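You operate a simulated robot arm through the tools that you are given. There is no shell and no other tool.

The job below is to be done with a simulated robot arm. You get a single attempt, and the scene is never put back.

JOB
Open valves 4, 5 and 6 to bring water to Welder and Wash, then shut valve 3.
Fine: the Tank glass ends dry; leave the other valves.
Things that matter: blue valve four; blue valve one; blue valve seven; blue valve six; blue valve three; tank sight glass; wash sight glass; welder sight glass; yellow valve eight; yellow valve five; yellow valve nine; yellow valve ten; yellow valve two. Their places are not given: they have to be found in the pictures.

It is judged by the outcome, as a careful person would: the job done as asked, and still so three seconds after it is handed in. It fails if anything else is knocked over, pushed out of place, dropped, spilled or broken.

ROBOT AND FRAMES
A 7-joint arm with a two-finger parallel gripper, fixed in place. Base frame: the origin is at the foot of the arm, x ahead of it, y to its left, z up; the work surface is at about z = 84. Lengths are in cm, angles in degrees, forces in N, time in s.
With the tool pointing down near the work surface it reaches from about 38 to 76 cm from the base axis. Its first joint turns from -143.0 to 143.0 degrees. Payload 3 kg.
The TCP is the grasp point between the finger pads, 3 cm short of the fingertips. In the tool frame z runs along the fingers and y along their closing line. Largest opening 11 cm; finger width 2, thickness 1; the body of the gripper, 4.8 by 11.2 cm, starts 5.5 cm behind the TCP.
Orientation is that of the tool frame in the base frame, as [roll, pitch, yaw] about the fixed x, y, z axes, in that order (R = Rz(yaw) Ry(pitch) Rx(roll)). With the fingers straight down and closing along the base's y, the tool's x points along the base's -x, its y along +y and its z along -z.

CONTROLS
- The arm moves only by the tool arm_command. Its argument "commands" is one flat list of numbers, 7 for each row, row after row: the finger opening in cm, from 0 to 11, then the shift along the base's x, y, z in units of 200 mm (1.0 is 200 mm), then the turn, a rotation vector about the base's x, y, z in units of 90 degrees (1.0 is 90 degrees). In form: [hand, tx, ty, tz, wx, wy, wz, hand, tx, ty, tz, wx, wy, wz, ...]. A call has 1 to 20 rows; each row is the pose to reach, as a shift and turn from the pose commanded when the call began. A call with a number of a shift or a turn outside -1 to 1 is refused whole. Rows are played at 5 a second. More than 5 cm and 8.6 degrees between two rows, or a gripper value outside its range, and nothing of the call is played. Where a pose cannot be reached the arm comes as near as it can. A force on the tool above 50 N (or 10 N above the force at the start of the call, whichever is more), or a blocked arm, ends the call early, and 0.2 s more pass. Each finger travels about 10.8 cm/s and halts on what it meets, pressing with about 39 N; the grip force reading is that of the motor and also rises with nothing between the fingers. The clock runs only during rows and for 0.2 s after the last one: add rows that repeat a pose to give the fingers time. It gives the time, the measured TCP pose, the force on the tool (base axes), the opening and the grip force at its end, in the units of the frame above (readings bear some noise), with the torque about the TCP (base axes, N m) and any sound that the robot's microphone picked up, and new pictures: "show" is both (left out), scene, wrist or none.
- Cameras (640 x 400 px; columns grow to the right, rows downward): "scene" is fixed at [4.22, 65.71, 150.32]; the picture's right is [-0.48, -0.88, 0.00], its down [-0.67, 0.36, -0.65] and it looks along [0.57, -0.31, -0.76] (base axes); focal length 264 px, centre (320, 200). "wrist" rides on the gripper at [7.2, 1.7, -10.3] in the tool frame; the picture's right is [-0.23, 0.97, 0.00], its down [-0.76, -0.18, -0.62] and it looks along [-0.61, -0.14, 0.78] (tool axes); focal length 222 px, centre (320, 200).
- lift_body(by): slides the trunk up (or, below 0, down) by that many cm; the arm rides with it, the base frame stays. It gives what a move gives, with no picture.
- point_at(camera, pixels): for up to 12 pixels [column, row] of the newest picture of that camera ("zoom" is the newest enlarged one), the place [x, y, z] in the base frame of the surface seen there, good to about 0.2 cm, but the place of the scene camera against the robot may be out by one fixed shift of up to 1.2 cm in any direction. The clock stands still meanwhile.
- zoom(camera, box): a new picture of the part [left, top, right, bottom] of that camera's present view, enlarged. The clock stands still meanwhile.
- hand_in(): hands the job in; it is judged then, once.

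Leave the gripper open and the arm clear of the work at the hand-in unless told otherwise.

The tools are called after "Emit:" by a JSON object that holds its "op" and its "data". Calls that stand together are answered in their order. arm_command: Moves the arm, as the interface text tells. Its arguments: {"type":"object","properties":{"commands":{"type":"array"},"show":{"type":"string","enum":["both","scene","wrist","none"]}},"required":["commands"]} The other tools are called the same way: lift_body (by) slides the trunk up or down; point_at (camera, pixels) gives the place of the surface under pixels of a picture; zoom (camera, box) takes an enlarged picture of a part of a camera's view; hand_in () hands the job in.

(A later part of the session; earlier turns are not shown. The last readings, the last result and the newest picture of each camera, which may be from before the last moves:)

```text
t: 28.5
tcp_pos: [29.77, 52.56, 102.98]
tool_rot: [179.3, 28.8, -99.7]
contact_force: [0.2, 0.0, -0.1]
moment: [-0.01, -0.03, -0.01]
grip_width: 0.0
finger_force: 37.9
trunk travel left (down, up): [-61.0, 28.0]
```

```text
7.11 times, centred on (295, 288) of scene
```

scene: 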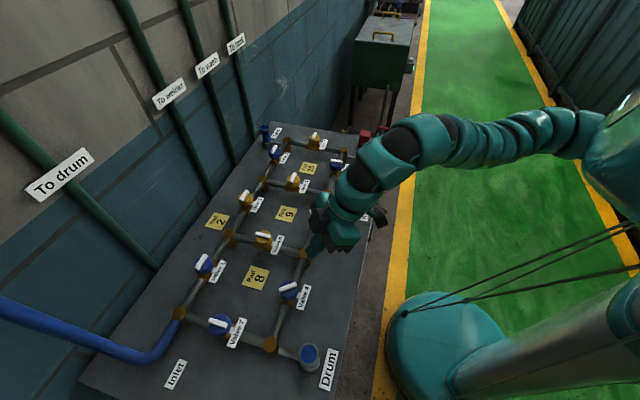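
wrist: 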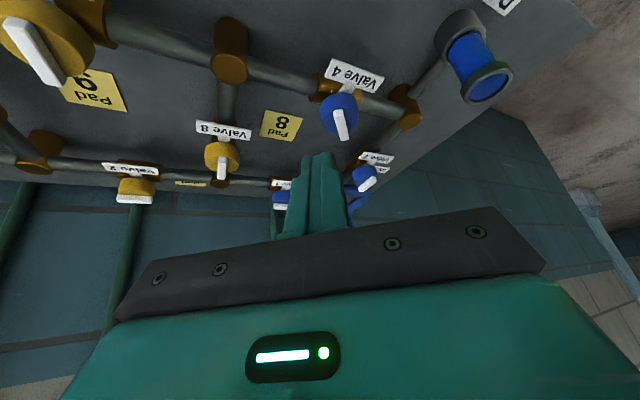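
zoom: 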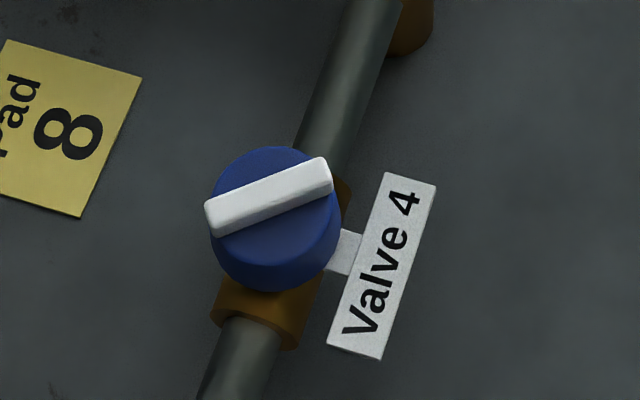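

Emit:
{"op": "point_at", "data": {"camera": "zoom", "pixels": [[222, 213], [318, 173], [270, 193], [240, 206], [300, 181], [250, 155], [275, 285], [215, 240]]}}

Emit:
{"op": "point_at", "data": {"camera": "wrist", "pixels": [[339, 114], [346, 136], [342, 125], [335, 106], [352, 138], [340, 130], [410, 117], [231, 70], [475, 20]]}}

```text
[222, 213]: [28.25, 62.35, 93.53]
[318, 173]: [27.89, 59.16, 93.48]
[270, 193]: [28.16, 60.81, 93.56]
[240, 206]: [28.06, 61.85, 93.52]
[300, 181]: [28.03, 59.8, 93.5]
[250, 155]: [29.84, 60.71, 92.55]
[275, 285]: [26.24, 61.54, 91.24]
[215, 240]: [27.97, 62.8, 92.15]
```

```text
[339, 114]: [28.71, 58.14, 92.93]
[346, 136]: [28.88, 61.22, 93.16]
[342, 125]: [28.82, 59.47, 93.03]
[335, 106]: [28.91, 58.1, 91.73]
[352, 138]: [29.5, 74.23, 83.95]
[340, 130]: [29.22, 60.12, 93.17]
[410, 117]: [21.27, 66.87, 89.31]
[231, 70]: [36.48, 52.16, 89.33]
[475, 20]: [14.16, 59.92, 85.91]
```

The bar now points to about 87°, so roughly 48° remain (target 135°). The valve centre is about (28.85, 59.75). I add 9° of outward tilt and go to (31.1, 59.7), beside the far end and still above it.

Emit:
{"op": "arm_command", "data": {"commands": [0, 0.02, 0.12, 0, 0.05, -0.009, 0, 0, 0.04, 0.24, 0, 0.1007, -0.0178, 0, 0, 0.0655, 0.3575, -0.05, 0.1007, -0.0178, 0, 0, 0.0655, 0.3575, -0.2, 0.1007, -0.0178, 0, 0, 0.0655, 0.3575, -0.2, 0.1007, -0.0178, 0], "show": "wrist"}}

```text
t: 29.7
tcp_pos: [31.1, 59.79, 98.94]
tool_rot: [179.4, 38.1, -99.7]
contact_force: [0.2, -0.1, 0.0]
moment: [0.01, -0.01, -0.02]
grip_width: 0.0
finger_force: 37.5
trunk travel left (down, up): [-61.0, 28.0]
```

wrist: 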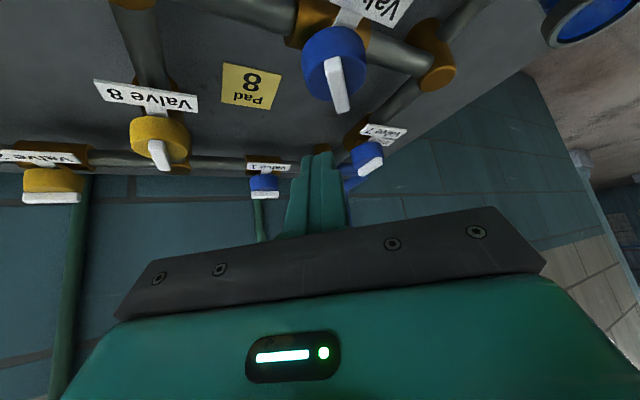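

The hand is in place above. I go down to z≈95.3 beside the bar and push the far end round to about 135°.

Emit:
{"op": "arm_command", "data": {"commands": [0, 0, 0, -0.09, 0, 0, 0, 0, 0, 0, -0.15, 0, 0, 0, 0, 0, 0, -0.182, 0, 0, 0, 0, -0.02, 0.008, -0.182, 0, 0, 0, 0, -0.0425, 0.015, -0.182, 0, 0, 0, 0, -0.06, 0.018, -0.182, 0, 0, 0, 0, -0.075, 0.02, -0.182, 0, 0, 0, 0, -0.09, 0.017, -0.182, 0, 0, 0, 0, -0.1065, 0.012, -0.182, 0, 0, 0, 0, -0.1065, 0.012, -0.182, 0, 0, 0], "show": "both"}}

```text
t: 31.9
tcp_pos: [29.73, 60.21, 95.42]
tool_rot: [179.4, 38.2, -99.9]
contact_force: [29.0, 24.7, 10.2]
moment: [0.64, -0.53, -0.43]
grip_width: 0.0
finger_force: 37.7
trunk travel left (down, up): [-61.0, 28.0]
```

scene: 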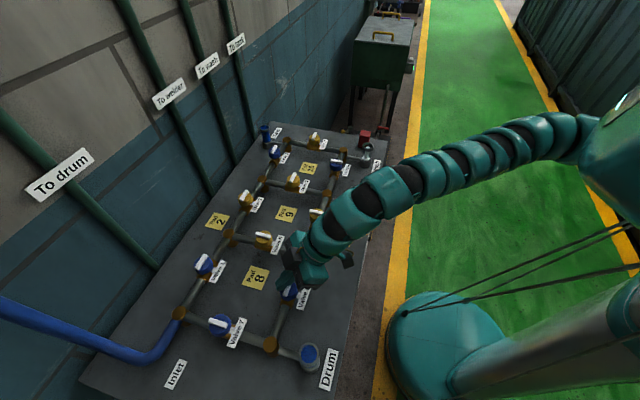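
wrist: 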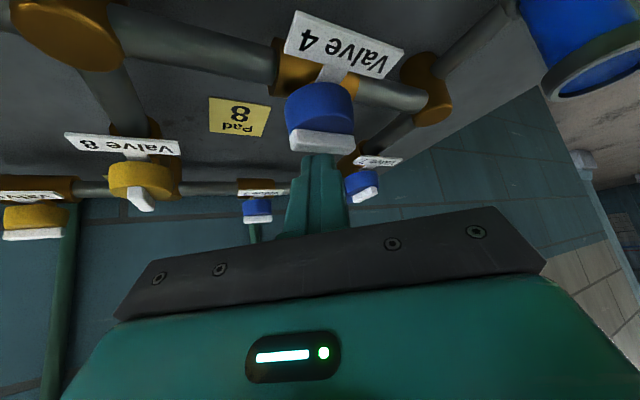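

The force is now 38 N along about 40°, so the bar is pressed against its stop, and in the wrist view it lies along the pipe. I check this in an enlarged view.

Emit:
{"op": "zoom", "data": {"camera": "wrist", "box": [260, 20, 420, 180]}}

Emit:
{"op": "zoom", "data": {"camera": "scene", "box": [250, 240, 340, 316]}}

```text
2.50 times, centred on (340, 100) of wrist
```

zoom: 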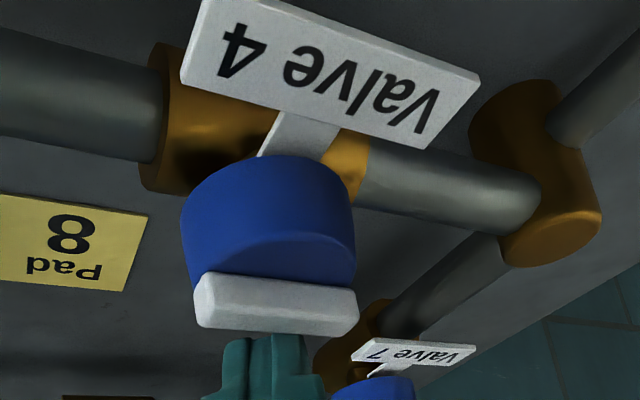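

```text
5.26 times, centred on (295, 278) of scene
```

zoom: 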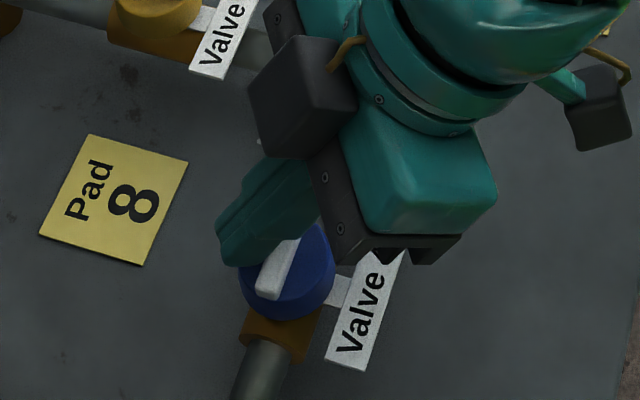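

The bar lies along the pipe: valve 4 is open and against its stop. I ease off, lift straight up, and draw back clear of it.

Emit:
{"op": "arm_command", "data": {"commands": [0, 0.03, 0.015, 0, 0, 0, 0, 0, 0.045, 0.02, 0.05, 0, 0, 0, 0, 0.045, 0.02, 0.15, 0, 0, 0, 0, 0.045, 0.0, 0.25, 0, 0, 0, 0, 0.045, -0.12, 0.35, 0, 0, 0, 0, 0.045, -0.3, 0.42, 0, 0, 0, 0, 0.045, -0.45, 0.45, 0, 0, 0, 0, 0.045, -0.45, 0.45, 0, 0, 0], "show": "both"}}

```text
t: 33.7
tcp_pos: [30.05, 50.86, 104.24]
tool_rot: [179.4, 37.9, -99.9]
contact_force: [0.0, 0.5, 0.0]
moment: [0.01, 0.0, -0.01]
grip_width: 0.0
finger_force: 37.9
trunk travel left (down, up): [-61.0, 28.0]
```

scene: 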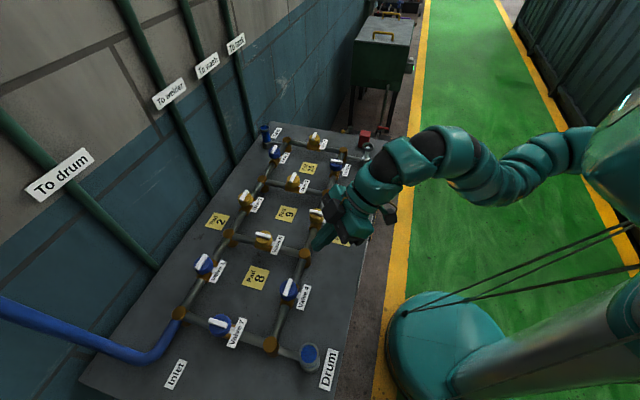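
wrist: 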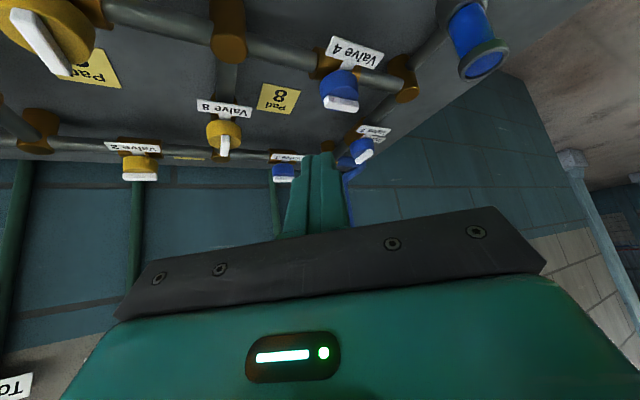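

I check valve 4's final angle, and the state of all the glasses, in enlarged scene views.

Emit:
{"op": "zoom", "data": {"camera": "scene", "box": [230, 110, 400, 216]}}

Emit:
{"op": "zoom", "data": {"camera": "scene", "box": [250, 260, 340, 316]}}

Emit:
{"op": "point_at", "data": {"camera": "zoom", "pixels": [[240, 245], [290, 160], [265, 200]]}}

```text
3.76 times, centred on (315, 163) of scene
```

zoom: 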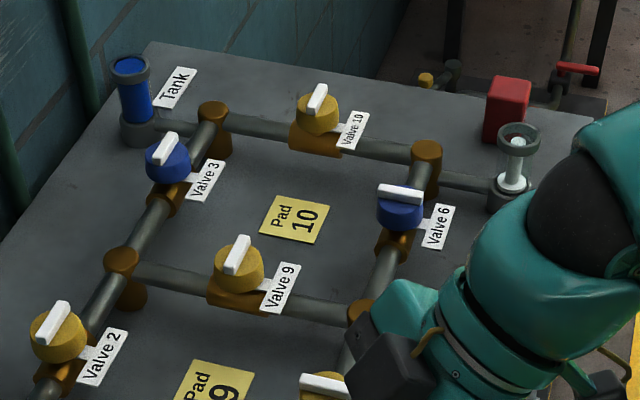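

```text
7.11 times, centred on (295, 288) of scene
```

zoom: 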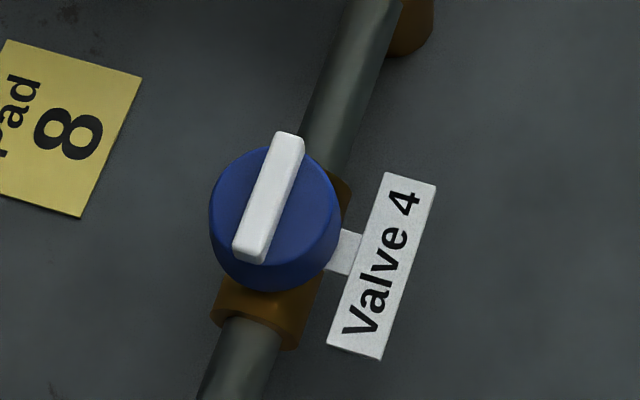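

```text
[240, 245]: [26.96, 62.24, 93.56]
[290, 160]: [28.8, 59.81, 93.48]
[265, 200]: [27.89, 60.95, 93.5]
```

Valve 4 is cleanly in line with its pipe. Valve 5 is yellow and, like every yellow valve, has its own numbered pad, so the pad probably drives it. I move over Pad 5 (about (39, 38.7)) at a safe height, with less tilt, to look closely.

Emit:
{"op": "arm_command", "data": {"commands": [0, 0.08, -0.12, 0, -0.05, 0.009, 0, 0, 0.16, -0.24, 0, -0.1, 0.018, 0, 0, 0.24, -0.36, 0, -0.15, 0.027, 0, 0, 0.32, -0.48, 0, -0.2, 0.035, 0, 0, 0.4, -0.6, 0, -0.22, 0.038, 0, 0, 0.4, -0.6, 0, -0.22, 0.038, 0], "show": "both"}}

```text
t: 35.1
tcp_pos: [40.32, 40.02, 101.08]
tool_rot: [179.5, 17.7, -99.6]
contact_force: [-0.7, 0.0, -0.4]
moment: [-0.02, -0.07, -0.04]
grip_width: 0.0
finger_force: 37.5
out of reach, approached as far as the arm can: row 4, 5, 6
trunk travel left (down, up): [-61.0, 28.0]
```

scene: 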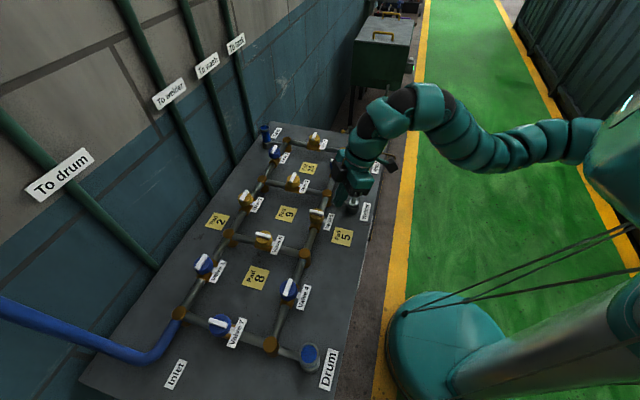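
wrist: 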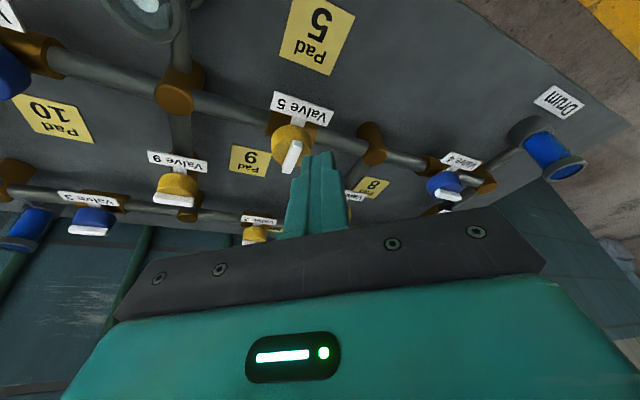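

The inward limit stopped it at (40.3, 40.0, 101). That is a good viewpoint, so I measure Pad 5, valve 5, and the Welder glass from here.

Emit:
{"op": "point_at", "data": {"camera": "wrist", "pixels": [[318, 35], [300, 15], [345, 60], [292, 156], [298, 143], [288, 170], [150, 5], [180, 88], [370, 140], [330, 80], [445, 185]]}}

Emit:
{"op": "zoom", "data": {"camera": "wrist", "box": [220, 0, 420, 180]}}

```text
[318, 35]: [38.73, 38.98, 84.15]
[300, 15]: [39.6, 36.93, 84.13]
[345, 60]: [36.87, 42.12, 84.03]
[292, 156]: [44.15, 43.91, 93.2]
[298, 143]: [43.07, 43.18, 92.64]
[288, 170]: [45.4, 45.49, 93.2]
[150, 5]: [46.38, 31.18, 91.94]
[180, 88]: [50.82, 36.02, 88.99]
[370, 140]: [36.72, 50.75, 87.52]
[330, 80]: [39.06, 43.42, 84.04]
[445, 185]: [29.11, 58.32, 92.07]
```

```text
2.22 times, centred on (320, 90) of wrist
```

zoom: 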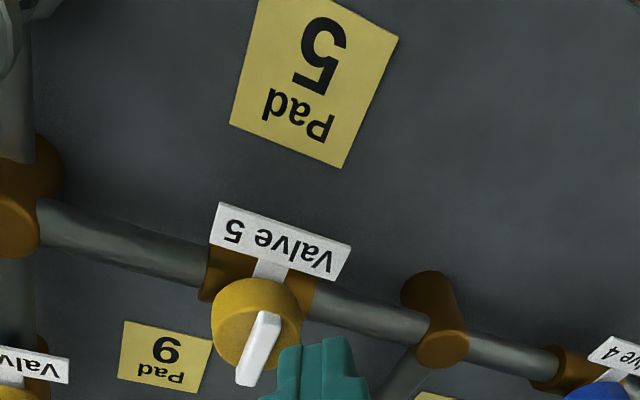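

Pad 5 is a thin plate centred at about (38.6, 38.6, 84.15). I draw in and down toward it while watching the reach: first to (38.8, 37.5, 96), clear of valve 5's tag.

Emit:
{"op": "arm_command", "data": {"commands": [0, -0.02, -0.03, -0.08, 0, 0, 0, 0, -0.04, -0.07, -0.16, 0, 0, 0, 0, -0.06, -0.1, -0.22, 0, 0, 0, 0, -0.075, -0.125, -0.25, 0, 0, 0, 0, -0.075, -0.125, -0.25, 0, 0, 0], "show": "none"}}

```text
t: 36.3
tcp_pos: [39.85, 38.58, 95.33]
tool_rot: [179.4, 17.9, -99.6]
contact_force: [0.5, 0.6, 0.6]
moment: [0.0, 0.0, 0.0]
grip_width: 0.01
finger_force: 37.9
out of reach, approached as far as the arm can: row 1, 2, 3, 4, 5
trunk travel left (down, up): [-61.0, 28.0]
```

It got to (39.9, 38.6, 95.3), still limited inward because the arm is folded. I raise the trunk 12 cm so the arm can hang down more easily over the pad.

Emit:
{"op": "lift_body", "data": {"by": 12}}

```text
t: 37.8
tcp_pos: [39.9, 38.58, 107.22]
tool_rot: [179.4, 17.9, -99.7]
contact_force: [-0.6, 0.8, 0.1]
moment: [-0.04, 0.0, -0.01]
grip_width: 0.01
finger_force: 37.7
trunk travel left (down, up): [-73.0, 16.0]
```

Now I lower the hand to z≈97 at (38.4, 37.7).

Emit:
{"op": "arm_command", "data": {"commands": [0, -0.02, -0.01, -0.15, 0, 0, 0, 0, -0.045, -0.03, -0.3, 0, 0, 0, 0, -0.06, -0.04, -0.42, 0, 0, 0, 0, -0.073, -0.045, -0.51, 0, 0, 0, 0, -0.073, -0.045, -0.51, 0, 0, 0], "show": "both"}}

```text
t: 39.0
tcp_pos: [38.4, 37.55, 97.19]
tool_rot: [179.3, 17.9, -99.7]
contact_force: [-0.5, -0.3, -1.1]
moment: [0.03, 0.01, 0.0]
grip_width: 0.01
finger_force: 38.1
trunk travel left (down, up): [-73.0, 16.0]
```

scene: 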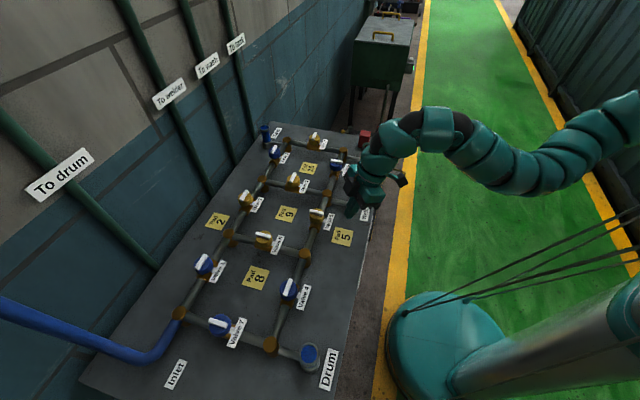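
wrist: 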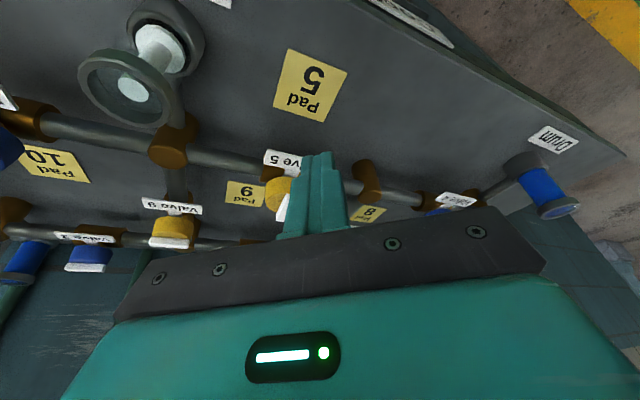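

The hand is over the pad area at z=97. I measure the pad centre and the Welder glass again.

Emit:
{"op": "point_at", "data": {"camera": "wrist", "pixels": [[310, 85], [288, 50], [347, 70], [322, 122], [274, 105], [130, 90], [165, 50], [285, 158], [283, 210]]}}

```text
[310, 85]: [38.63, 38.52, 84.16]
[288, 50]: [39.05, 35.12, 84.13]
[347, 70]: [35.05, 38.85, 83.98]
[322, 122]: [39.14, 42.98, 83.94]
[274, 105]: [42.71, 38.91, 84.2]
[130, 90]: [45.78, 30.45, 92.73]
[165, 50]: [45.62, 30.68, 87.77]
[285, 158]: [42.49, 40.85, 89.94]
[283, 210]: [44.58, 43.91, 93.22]
```

Pad 5's centre is (38.9, 38.7). I come straight down and press it softly with the closed fingertips, in small steps near contact at z≈87.3.

Emit:
{"op": "arm_command", "data": {"commands": [0, 0.005, 0, -0.12, 0, 0, 0, 0, 0.01, 0, -0.24, 0, 0, 0, 0, 0.01, 0, -0.36, 0, 0, 0, 0, 0.01, 0, -0.43, 0, 0, 0, 0, 0.01, 0, -0.465, 0, 0, 0, 0, 0.01, 0, -0.48, 0, 0, 0, 0, 0.01, 0, -0.492, 0, 0, 0, 0, 0.01, 0, -0.503, 0, 0, 0, 0, 0.01, 0, -0.51, 0, 0, 0], "show": "both"}}

```text
t: 41.0
tcp_pos: [38.45, 37.65, 87.23]
tool_rot: [179.5, 18.2, -99.7]
contact_force: [0.9, -0.9, 22.8]
moment: [-0.02, -0.03, 0.14]
grip_width: 0.02
finger_force: 37.5
trunk travel left (down, up): [-73.0, 16.0]
```

scene: 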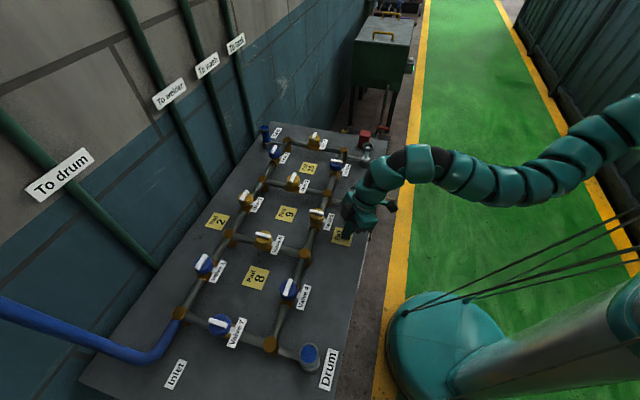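
wrist: 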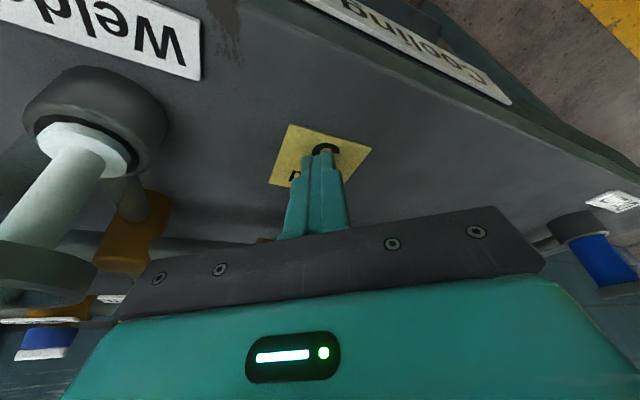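

The fingertips press Pad 5 with 23 N. I look at valve 5 and the Welder glass for any change.

Emit:
{"op": "zoom", "data": {"camera": "scene", "box": [290, 180, 380, 246]}}

Emit:
{"op": "zoom", "data": {"camera": "scene", "box": [150, 110, 400, 360]}}

```text
6.06 times, centred on (335, 213) of scene
```

zoom: 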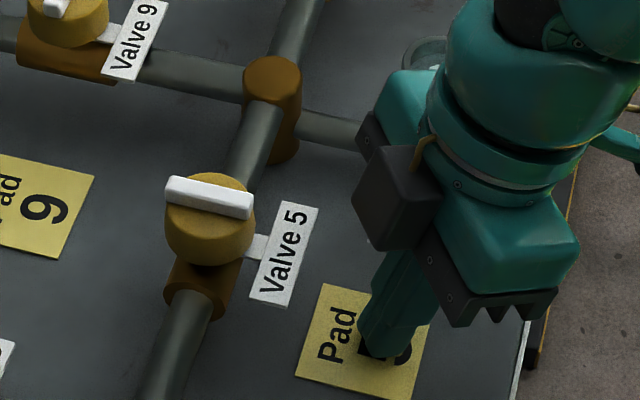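

```text
1.60 times, centred on (275, 235) of scene
```

zoom: 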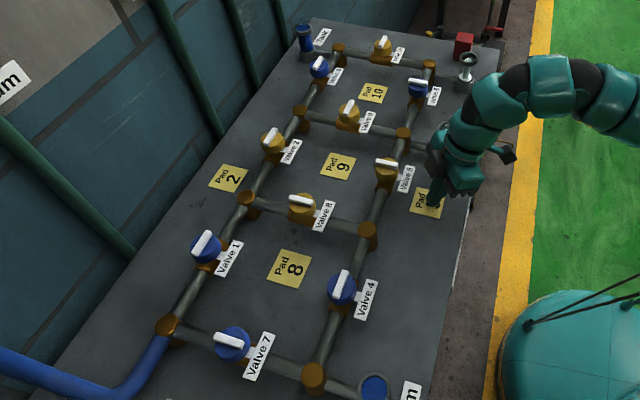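

No change yet. I hold the press one more second, in case the pad needs holding.

Emit:
{"op": "arm_command", "data": {"commands": [0, 0, 0, -0.005, 0, 0, 0, 0, 0, 0, -0.008, 0, 0, 0, 0, 0, 0, -0.008, 0, 0, 0, 0, 0, 0, -0.008, 0, 0, 0, 0, 0, 0, -0.008, 0, 0, 0], "show": "scene"}}

```text
t: 41.7
tcp_pos: [38.46, 37.7, 87.14]
tool_rot: [179.3, 18.5, -99.6]
contact_force: [-8.4, -12.9, 22.9]
moment: [-0.42, 0.21, -0.17]
grip_width: 0.0
finger_force: 38.1
trunk travel left (down, up): [-73.0, 16.0]
stopped in row 3: the force on the tool passed its limit at 52 N (the readings are from after the stop); the commanded pose is now the measured one
```

scene: 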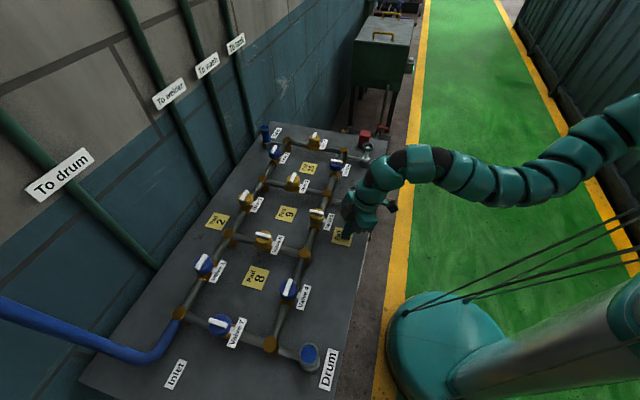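

The press reached its force limit with no effect, so the pad is not a button; valve 5 must be turned by its handle. I lift off, then turn the hand to face valve 5 (yaw −120, tilt 25°) and hover near it.

Emit:
{"op": "arm_command", "data": {"commands": [0, 0, 0, 0.1, 0, 0, 0, 0, 0, 0, 0.3, 0, 0, 0, 0, 0, 0, 0.5, 0, 0, 0, 0, 0, 0, 0.7, 0, 0, 0, 0, 0.04, 0.04, 0.78, 0.023, -0.008, -0.075, 0, 0.1, 0.1, 0.8, 0.046, -0.0167, -0.15, 0, 0.2, 0.19, 0.8, 0.0689, -0.025, -0.2254, 0, 0.2, 0.19, 0.8, 0.0689, -0.025, -0.2254], "show": "both"}}

```text
t: 43.5
tcp_pos: [42.75, 41.63, 103.11]
tool_rot: [179.4, 24.9, -120.2]
contact_force: [-0.7, 0.2, 0.0]
moment: [0.02, -0.02, -0.01]
grip_width: 0.0
finger_force: 37.5
trunk travel left (down, up): [-73.0, 16.0]
```

scene: 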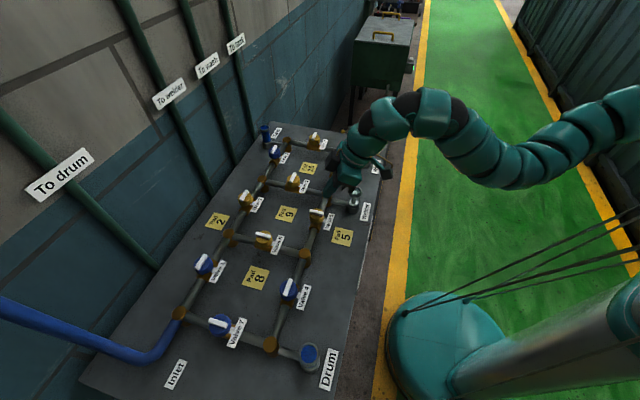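
wrist: 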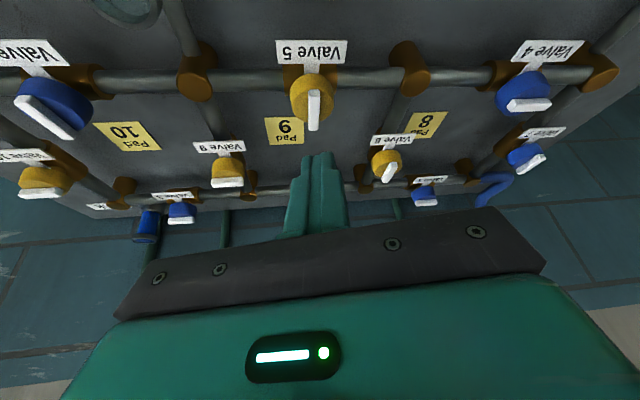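

I see valve 5 at (313, 105) in the wrist view. I zoom in and measure its bar and cap.

Emit:
{"op": "zoom", "data": {"camera": "wrist", "box": [265, 50, 365, 140]}}

Emit:
{"op": "point_at", "data": {"camera": "wrist", "pixels": [[313, 93], [312, 112], [312, 127], [297, 105], [329, 105], [313, 70], [205, 78], [412, 72]]}}

```text
4.44 times, centred on (315, 95) of wrist
```

zoom: 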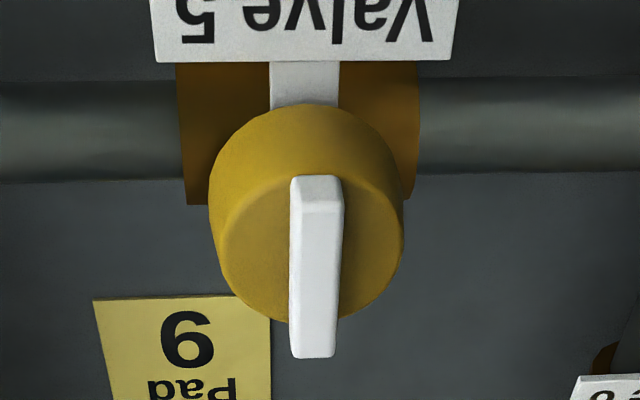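

```text
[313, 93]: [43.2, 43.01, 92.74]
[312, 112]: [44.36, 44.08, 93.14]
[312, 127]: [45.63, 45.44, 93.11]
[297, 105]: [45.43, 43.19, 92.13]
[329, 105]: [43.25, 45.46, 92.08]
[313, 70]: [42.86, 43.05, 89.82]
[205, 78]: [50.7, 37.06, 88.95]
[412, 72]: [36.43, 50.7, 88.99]
```

Valve 5's centre is (44.3, 44.2) and the bar points to 45°. I move beside its far end, at (46.7, 42.9), still above it at z≈98.

Emit:
{"op": "arm_command", "data": {"commands": [0, 0.06, 0.02, -0.08, 0, 0, 0, 0, 0.12, 0.04, -0.16, 0, 0, 0, 0, 0.195, 0.0625, -0.25, 0, 0, 0, 0, 0.195, 0.0625, -0.25, 0, 0, 0], "show": "wrist"}}

```text
t: 44.5
tcp_pos: [46.55, 42.86, 98.05]
tool_rot: [179.5, 24.9, -120.1]
contact_force: [0.0, -0.1, 0.5]
moment: [-0.02, -0.01, 0.04]
grip_width: 0.0
finger_force: 37.7
trunk travel left (down, up): [-73.0, 16.0]
```

wrist: 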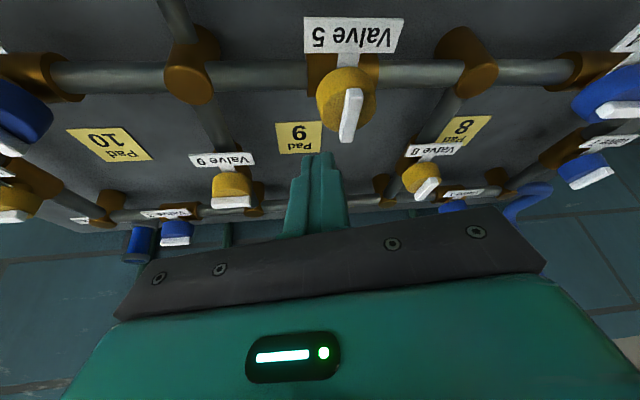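

Now I go down to z≈95.45 and push the far end gently, through about the first 40°, reading the forces since this is a yellow valve.

Emit:
{"op": "arm_command", "data": {"commands": [0, 0, 0, -0.08, 0, 0, 0, 0, 0, 0, -0.13, 0, 0, 0, 0, -0.012, 0.006, -0.13, 0, 0, 0, 0, -0.0255, 0.013, -0.13, 0, 0, 0, 0, -0.0415, 0.0395, -0.13, 0, 0, 0, 0, -0.0415, 0.06, -0.13, 0, 0, 0, 0, -0.0415, 0.075, -0.13, 0, 0, 0, 0, -0.0415, 0.075, -0.13, 0, 0, 0], "show": "both"}}

```text
t: 46.3
tcp_pos: [45.86, 44.18, 95.28]
tool_rot: [179.6, 24.9, -120.1]
contact_force: [6.4, -5.4, 3.7]
moment: [-0.09, -0.15, 0.02]
grip_width: 0.03
finger_force: 37.6
trunk travel left (down, up): [-73.0, 16.0]
```

scene: 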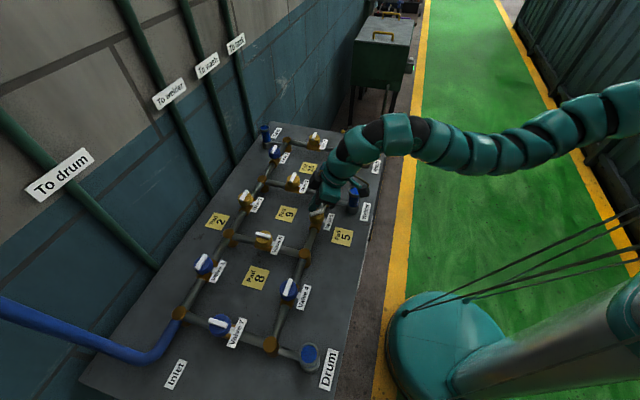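
wrist: 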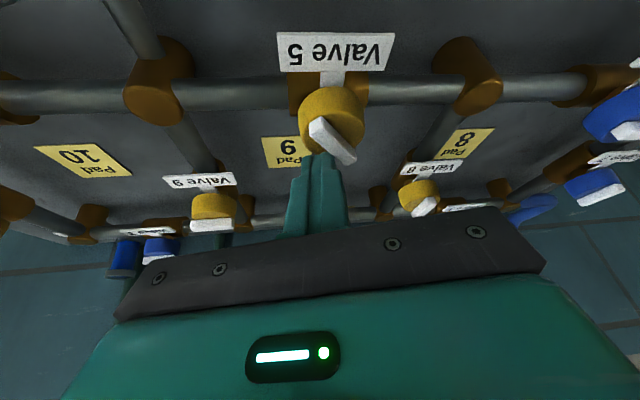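

Valve 5 is turning easily (9 N) and the Welder glass at (353, 197) has already turned blue. I continue round to the stop.

Emit:
{"op": "arm_command", "data": {"commands": [0, -0.006, 0.011, 0, 0, 0, 0, 0, -0.0115, 0.0215, 0, 0, 0, 0, 0, -0.0265, 0.026, 0, 0, 0, 0, 0, -0.0415, 0.03, 0, 0, 0, 0, 0, -0.057, 0.027, 0, 0, 0, 0, 0, -0.072, 0.022, 0, 0, 0, 0, 0, -0.078, 0.0185, 0, 0, 0, 0, 0, -0.0865, 0.0145, 0, 0, 0, 0, 0, -0.0865, 0.0145, 0, 0, 0, 0], "show": "both"}}

```text
t: 47.9
tcp_pos: [45.0, 44.83, 95.53]
tool_rot: [180.0, 25.4, -120.4]
contact_force: [18.6, 11.2, -3.4]
moment: [0.22, -0.48, -0.18]
grip_width: 0.0
finger_force: 37.9
trunk travel left (down, up): [-73.0, 16.0]
stopped in row 7: the force on the tool passed its limit at 52 N (the readings are from after the stop); the commanded pose is now the measured one
```

scene: 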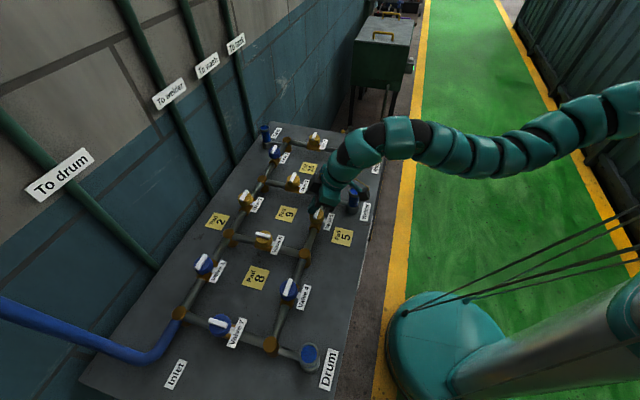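
wrist: 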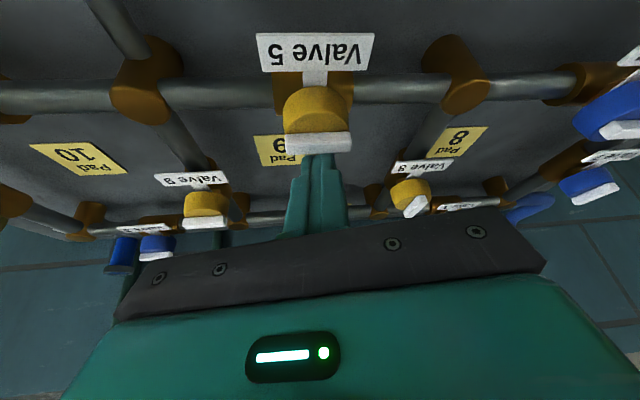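

The bar reached its stop (52 N) and lies along the pipe. I ease off, lift, draw back, and check that the valve stays put.

Emit:
{"op": "arm_command", "data": {"commands": [0, 0.02, 0.02, 0, 0, 0, 0, 0, 0.03, 0.025, 0.03, 0, 0, 0, 0, 0.03, 0.025, 0.12, 0, 0, 0, 0, 0.03, 0.025, 0.22, 0, 0, 0, 0, 0.03, -0.05, 0.33, 0, 0, 0, 0, 0.03, -0.15, 0.43, 0, 0, 0, 0, 0.03, -0.15, 0.43, 0, 0, 0], "show": "both"}}

```text
t: 49.5
tcp_pos: [45.17, 41.79, 104.3]
tool_rot: [179.9, 25.2, -120.2]
contact_force: [-0.2, 0.0, 0.2]
moment: [0.02, 0.03, 0.0]
grip_width: 0.0
finger_force: 37.2
trunk travel left (down, up): [-73.0, 16.0]
```

scene: 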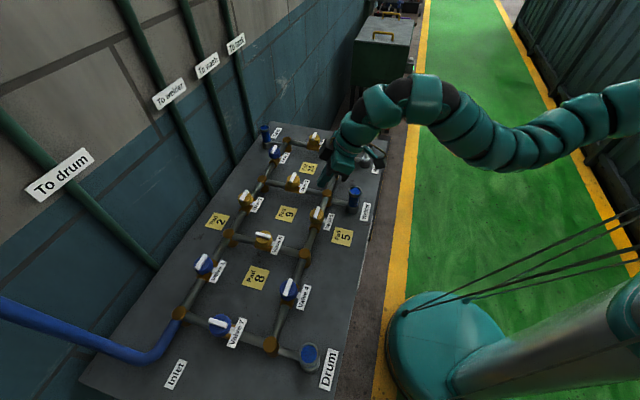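
wrist: 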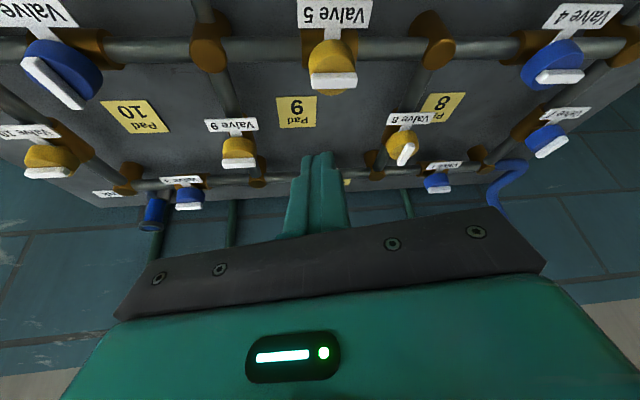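

Emit:
{"op": "zoom", "data": {"camera": "scene", "box": [270, 150, 400, 240]}}

Emit:
{"op": "zoom", "data": {"camera": "scene", "box": [150, 180, 370, 318]}}

Emit:
{"op": "zoom", "data": {"camera": "wrist", "box": [0, 10, 220, 230]}}

```text
4.44 times, centred on (335, 195) of scene
```

zoom: 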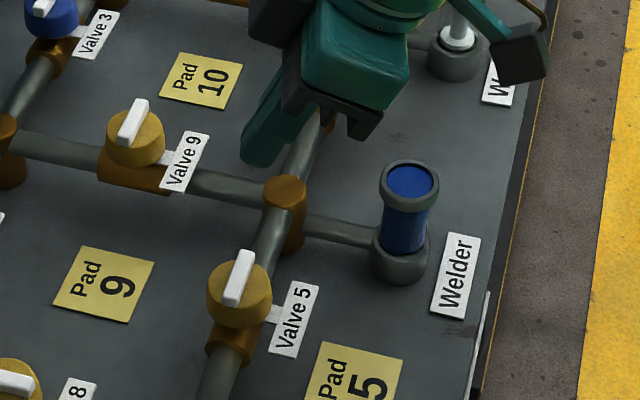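

```text
2.90 times, centred on (260, 249) of scene
```

zoom: 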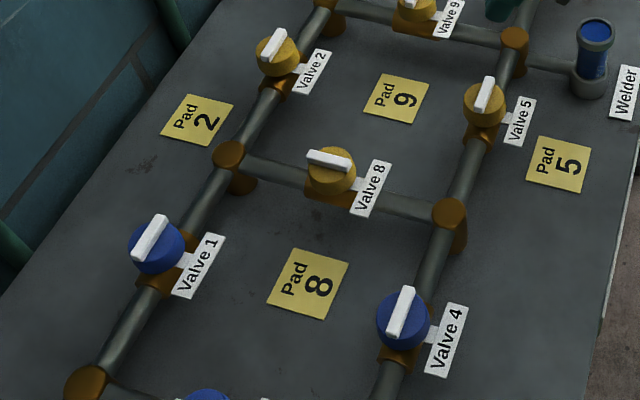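

```text
1.82 times, centred on (110, 120) of wrist
```

zoom: 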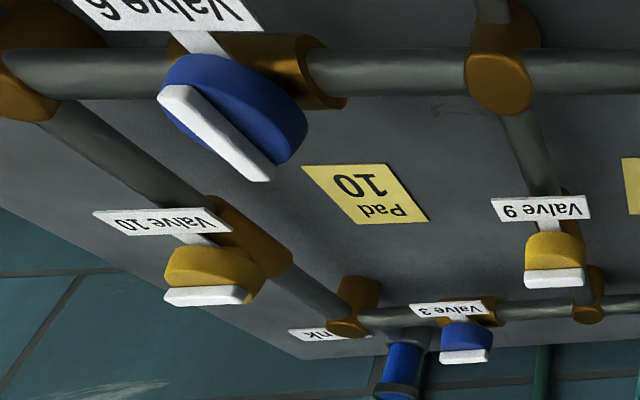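

Valve 5 is open and holding, and the Welder glass is full. Next is valve 6, near (59.9, 29.0). I move over to hover at about (58.3, 27, 104) with yaw −135.

Emit:
{"op": "arm_command", "data": {"commands": [0, 0.13, -0.148, 0, 0, 0, -0.033, 0, 0.262, -0.296, 0, 0, 0, -0.066, 0, 0.393, -0.444, 0, 0, 0, -0.1, 0, 0.524, -0.592, 0, 0, 0, -0.133, 0, 0.655, -0.74, 0, 0, 0, -0.165, 0, 0.655, -0.74, 0, 0, 0, -0.165], "show": "both"}}

```text
t: 50.9
tcp_pos: [58.44, 26.99, 104.33]
tool_rot: [179.7, 25.2, -135.1]
contact_force: [-0.8, -0.3, 0.3]
moment: [-0.02, -0.02, -0.01]
grip_width: 0.01
finger_force: 37.8
trunk travel left (down, up): [-73.0, 16.0]
```

scene: 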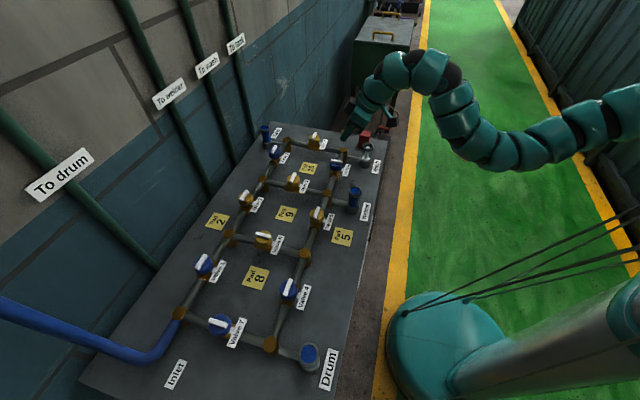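
wrist: 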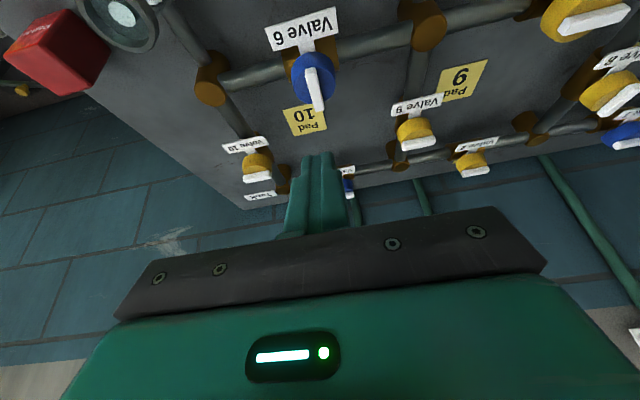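

Valve 6 is at (315, 80) in the wrist view. I measure its bar.

Emit:
{"op": "point_at", "data": {"camera": "wrist", "pixels": [[310, 72], [314, 88], [318, 105], [297, 85], [332, 80], [210, 88], [428, 28]]}}

Emit:
{"op": "zoom", "data": {"camera": "wrist", "box": [260, 20, 370, 120]}}

```text
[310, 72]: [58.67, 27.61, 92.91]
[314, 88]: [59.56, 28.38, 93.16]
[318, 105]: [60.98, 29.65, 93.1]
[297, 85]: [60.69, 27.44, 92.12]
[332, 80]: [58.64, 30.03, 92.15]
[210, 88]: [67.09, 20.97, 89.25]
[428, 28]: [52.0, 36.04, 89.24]
```

```text
4.00 times, centred on (315, 70) of wrist
```

zoom: 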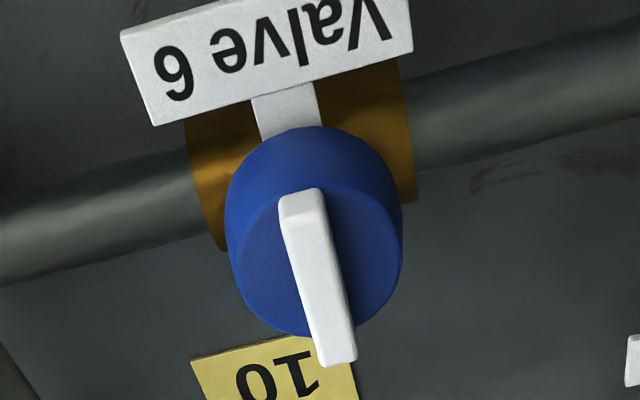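

Valve 6's centre is about (59.85, 28.85), and its bar points to 45°. I move beside the far end, at (61.85, 27.3), still above at z≈98.

Emit:
{"op": "arm_command", "data": {"commands": [0, 0.06, 0.006, -0.08, 0, 0, 0, 0, 0.115, 0.011, -0.18, 0, 0, 0, 0, 0.17, 0.0165, -0.28, 0, 0, 0, 0, 0.17, 0.0165, -0.315, 0, 0, 0, 0, 0.17, 0.0165, -0.315, 0, 0, 0], "show": "wrist"}}

```text
t: 52.1
tcp_pos: [61.79, 27.33, 97.99]
tool_rot: [179.8, 25.5, -135.1]
contact_force: [-0.7, -0.4, -0.1]
moment: [0.0, -0.01, 0.03]
grip_width: 0.0
finger_force: 37.7
trunk travel left (down, up): [-73.0, 16.0]
```

wrist: 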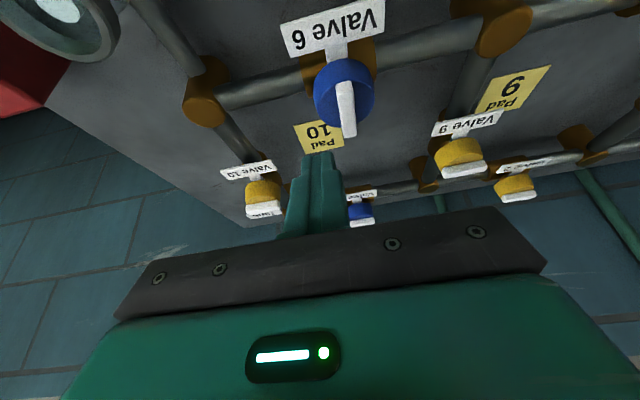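

Now I go down to z≈95.4 and push valve 6's far end round counter-clockwise all the way to its stop.

Emit:
{"op": "arm_command", "data": {"commands": [0, 0, 0, -0.07, 0, 0, 0, 0, 0, 0, -0.1275, 0, 0, 0, 0, -0.014, 0.019, -0.1275, 0, 0, 0, 0, -0.0285, 0.0385, -0.1275, 0, 0, 0, 0, -0.0275, 0.058, -0.1275, 0, 0, 0, 0, -0.026, 0.078, -0.1275, 0, 0, 0, 0, -0.038, 0.091, -0.1275, 0, 0, 0, 0, -0.0495, 0.103, -0.1275, 0, 0, 0, 0, -0.065, 0.105, -0.1275, 0, 0, 0, 0, -0.0795, 0.1065, -0.1275, 0, 0, 0, 0, -0.098, 0.113, -0.1275, 0, 0, 0, 0, -0.116, 0.118, -0.1275, 0, 0, 0, 0, -0.1345, 0.1235, -0.1275, 0, 0, 0, 0, -0.1345, 0.1235, -0.1275, 0, 0, 0], "show": "both"}}

```text
t: 54.9
tcp_pos: [59.8, 29.64, 95.85]
tool_rot: [-179.8, 26.3, -135.4]
contact_force: [15.1, 9.1, 0.7]
moment: [0.28, -0.38, 0.06]
grip_width: 0.0
finger_force: 37.9
trunk travel left (down, up): [-73.0, 16.0]
stopped in row 14: the force on the tool passed its limit at 56 N (the readings are from after the stop); the commanded pose is now the measured one
```

scene: 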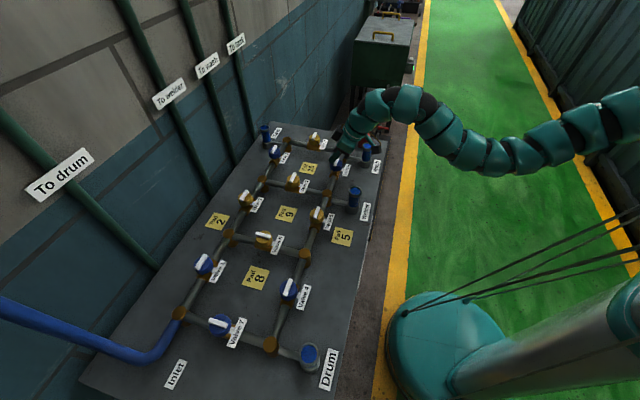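
wrist: 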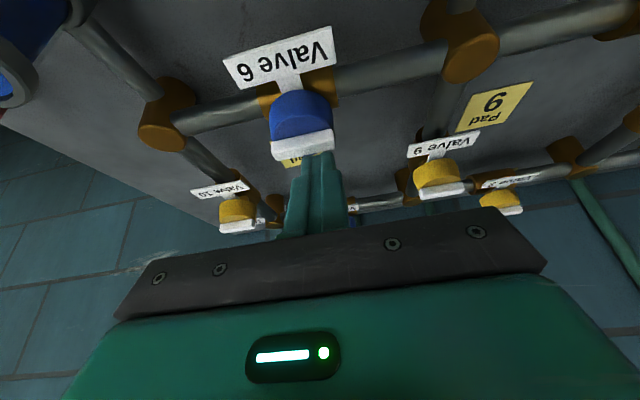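

Valve 6 reached its stop and the Wash glass at (367, 150) is blue. I ease off, lift, and draw back to look.

Emit:
{"op": "arm_command", "data": {"commands": [0, 0.02, 0.02, 0, 0, 0, 0, 0, 0.03, 0.025, 0.03, 0, 0, 0, 0, 0.03, 0.025, 0.12, 0, 0, 0, 0, 0.03, 0.025, 0.22, 0, 0, 0, 0, 0, -0.05, 0.33, 0, 0, 0, 0, -0.05, -0.12, 0.43, 0, 0, 0, 0, -0.05, -0.12, 0.43, 0, 0, 0], "show": "both"}}

Emit:
{"op": "zoom", "data": {"camera": "scene", "box": [230, 110, 400, 216]}}

Emit:
{"op": "zoom", "data": {"camera": "wrist", "box": [200, 0, 420, 220]}}

```text
t: 56.5
tcp_pos: [58.74, 27.05, 104.39]
tool_rot: [-179.9, 25.9, -135.3]
contact_force: [-0.7, 0.3, -0.8]
moment: [0.02, 0.02, -0.01]
grip_width: 0.0
finger_force: 38.0
trunk travel left (down, up): [-73.0, 16.0]
```

scene: 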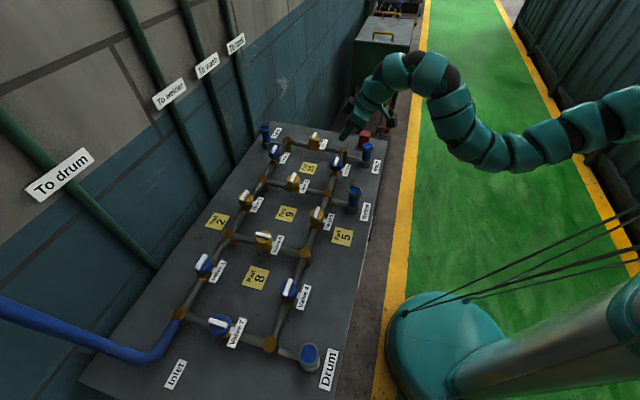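
wrist: 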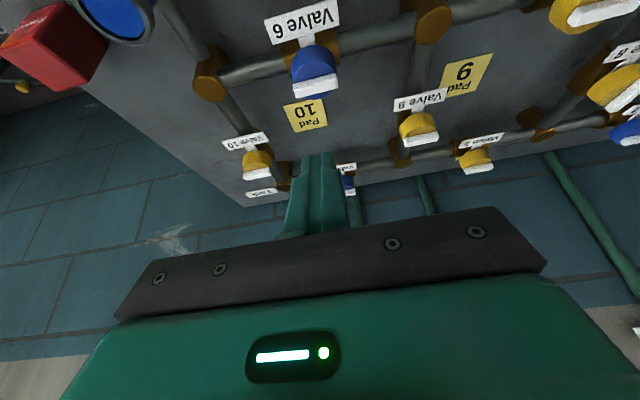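

```text
3.76 times, centred on (315, 163) of scene
```

zoom: 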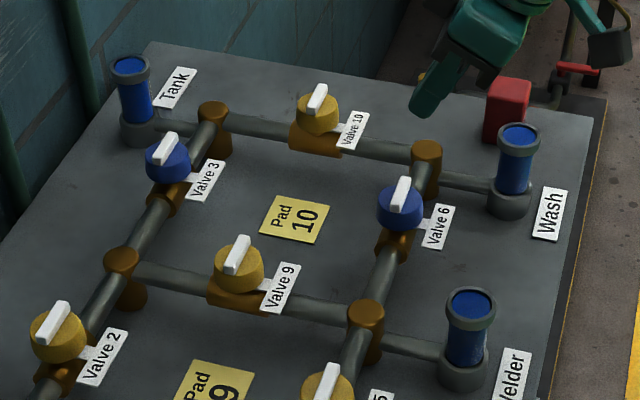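

```text
1.82 times, centred on (310, 110) of wrist
```

zoom: 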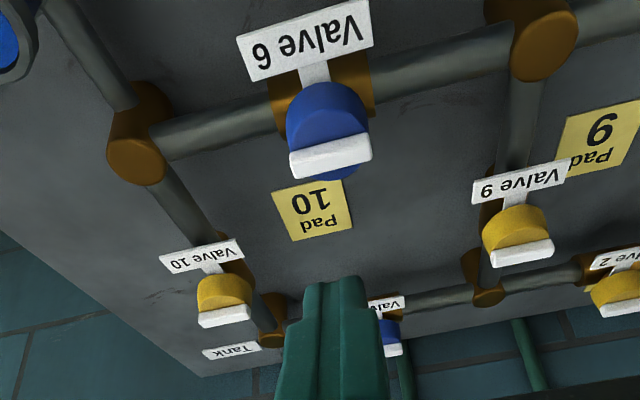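

Valves 4, 5 and 6 are open, and Welder and Wash are full. Valve 3 at about (75.2, 44.2) is the farthest, so I need the arm nearly level and the hand tilted well outward. To do that I raise the hand 13 cm and then lower the trunk.

Emit:
{"op": "arm_command", "data": {"commands": [0, 0, 0, 0.16, 0, 0, 0, 0, 0, 0, 0.32, 0, 0, 0, 0, 0, 0, 0.48, 0, 0, 0, 0, 0, 0, 0.65, 0, 0, 0, 0, 0, 0, 0.65, 0, 0, 0], "show": "none"}}

Emit:
{"op": "point_at", "data": {"camera": "scene", "pixels": [[378, 190], [370, 240], [362, 290], [350, 340], [385, 150], [363, 138]]}}

```text
t: 57.7
tcp_pos: [58.87, 27.52, 117.19]
tool_rot: [-179.9, 26.1, -135.4]
contact_force: [0.6, -0.4, -0.2]
moment: [0.0, 0.0, -0.02]
grip_width: 0.0
finger_force: 37.8
out of reach, approached as far as the arm can: row 4, 5
trunk travel left (down, up): [-73.0, 16.0]
```

```text
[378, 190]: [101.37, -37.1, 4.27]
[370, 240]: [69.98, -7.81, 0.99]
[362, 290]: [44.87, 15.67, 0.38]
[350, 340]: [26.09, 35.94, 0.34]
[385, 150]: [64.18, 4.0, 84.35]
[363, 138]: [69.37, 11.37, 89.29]
```

The hand is at z=117.2. I lower the trunk by 13 cm, which brings the hand back to about z=104.

Emit:
{"op": "lift_body", "data": {"by": -13}}

```text
t: 59.3
tcp_pos: [58.84, 27.5, 104.2]
tool_rot: [-179.9, 26.0, -135.2]
contact_force: [0.3, -0.3, 0.5]
moment: [0.0, 0.01, -0.02]
grip_width: 0.0
finger_force: 38.2
trunk travel left (down, up): [-60.0, 29.0]
```

Now I tilt the hand a further 24° outward (to about 50°) while moving out toward (66, 34.5), keeping z≈104.

Emit:
{"op": "arm_command", "data": {"commands": [0, 0.09, 0.09, 0, 0.047, -0.047, 0, 0, 0.18, 0.18, 0, 0.094, -0.094, 0, 0, 0.27, 0.27, 0, 0.141, -0.141, 0, 0, 0.36, 0.35, 0, 0.1886, -0.1886, 0, 0, 0.36, 0.35, 0, 0.1886, -0.1886, 0], "show": "both"}}

```text
t: 60.5
tcp_pos: [65.92, 34.57, 104.25]
tool_rot: [179.8, 50.1, -135.5]
contact_force: [-0.1, -0.7, -0.3]
moment: [0.02, 0.03, 0.0]
grip_width: 0.0
finger_force: 37.2
trunk travel left (down, up): [-60.0, 29.0]
```

scene: 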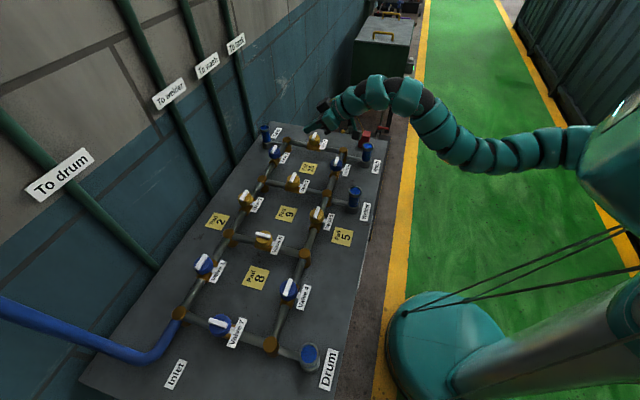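
wrist: 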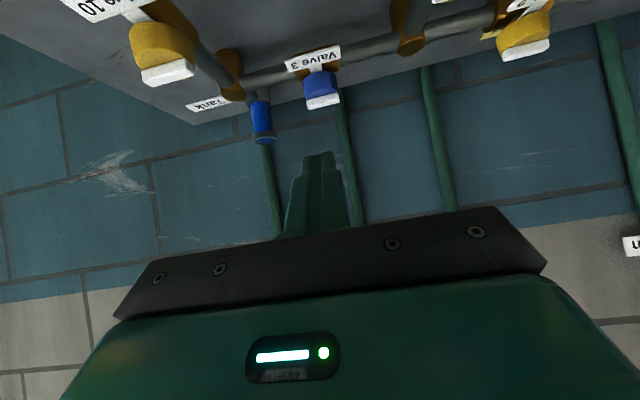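

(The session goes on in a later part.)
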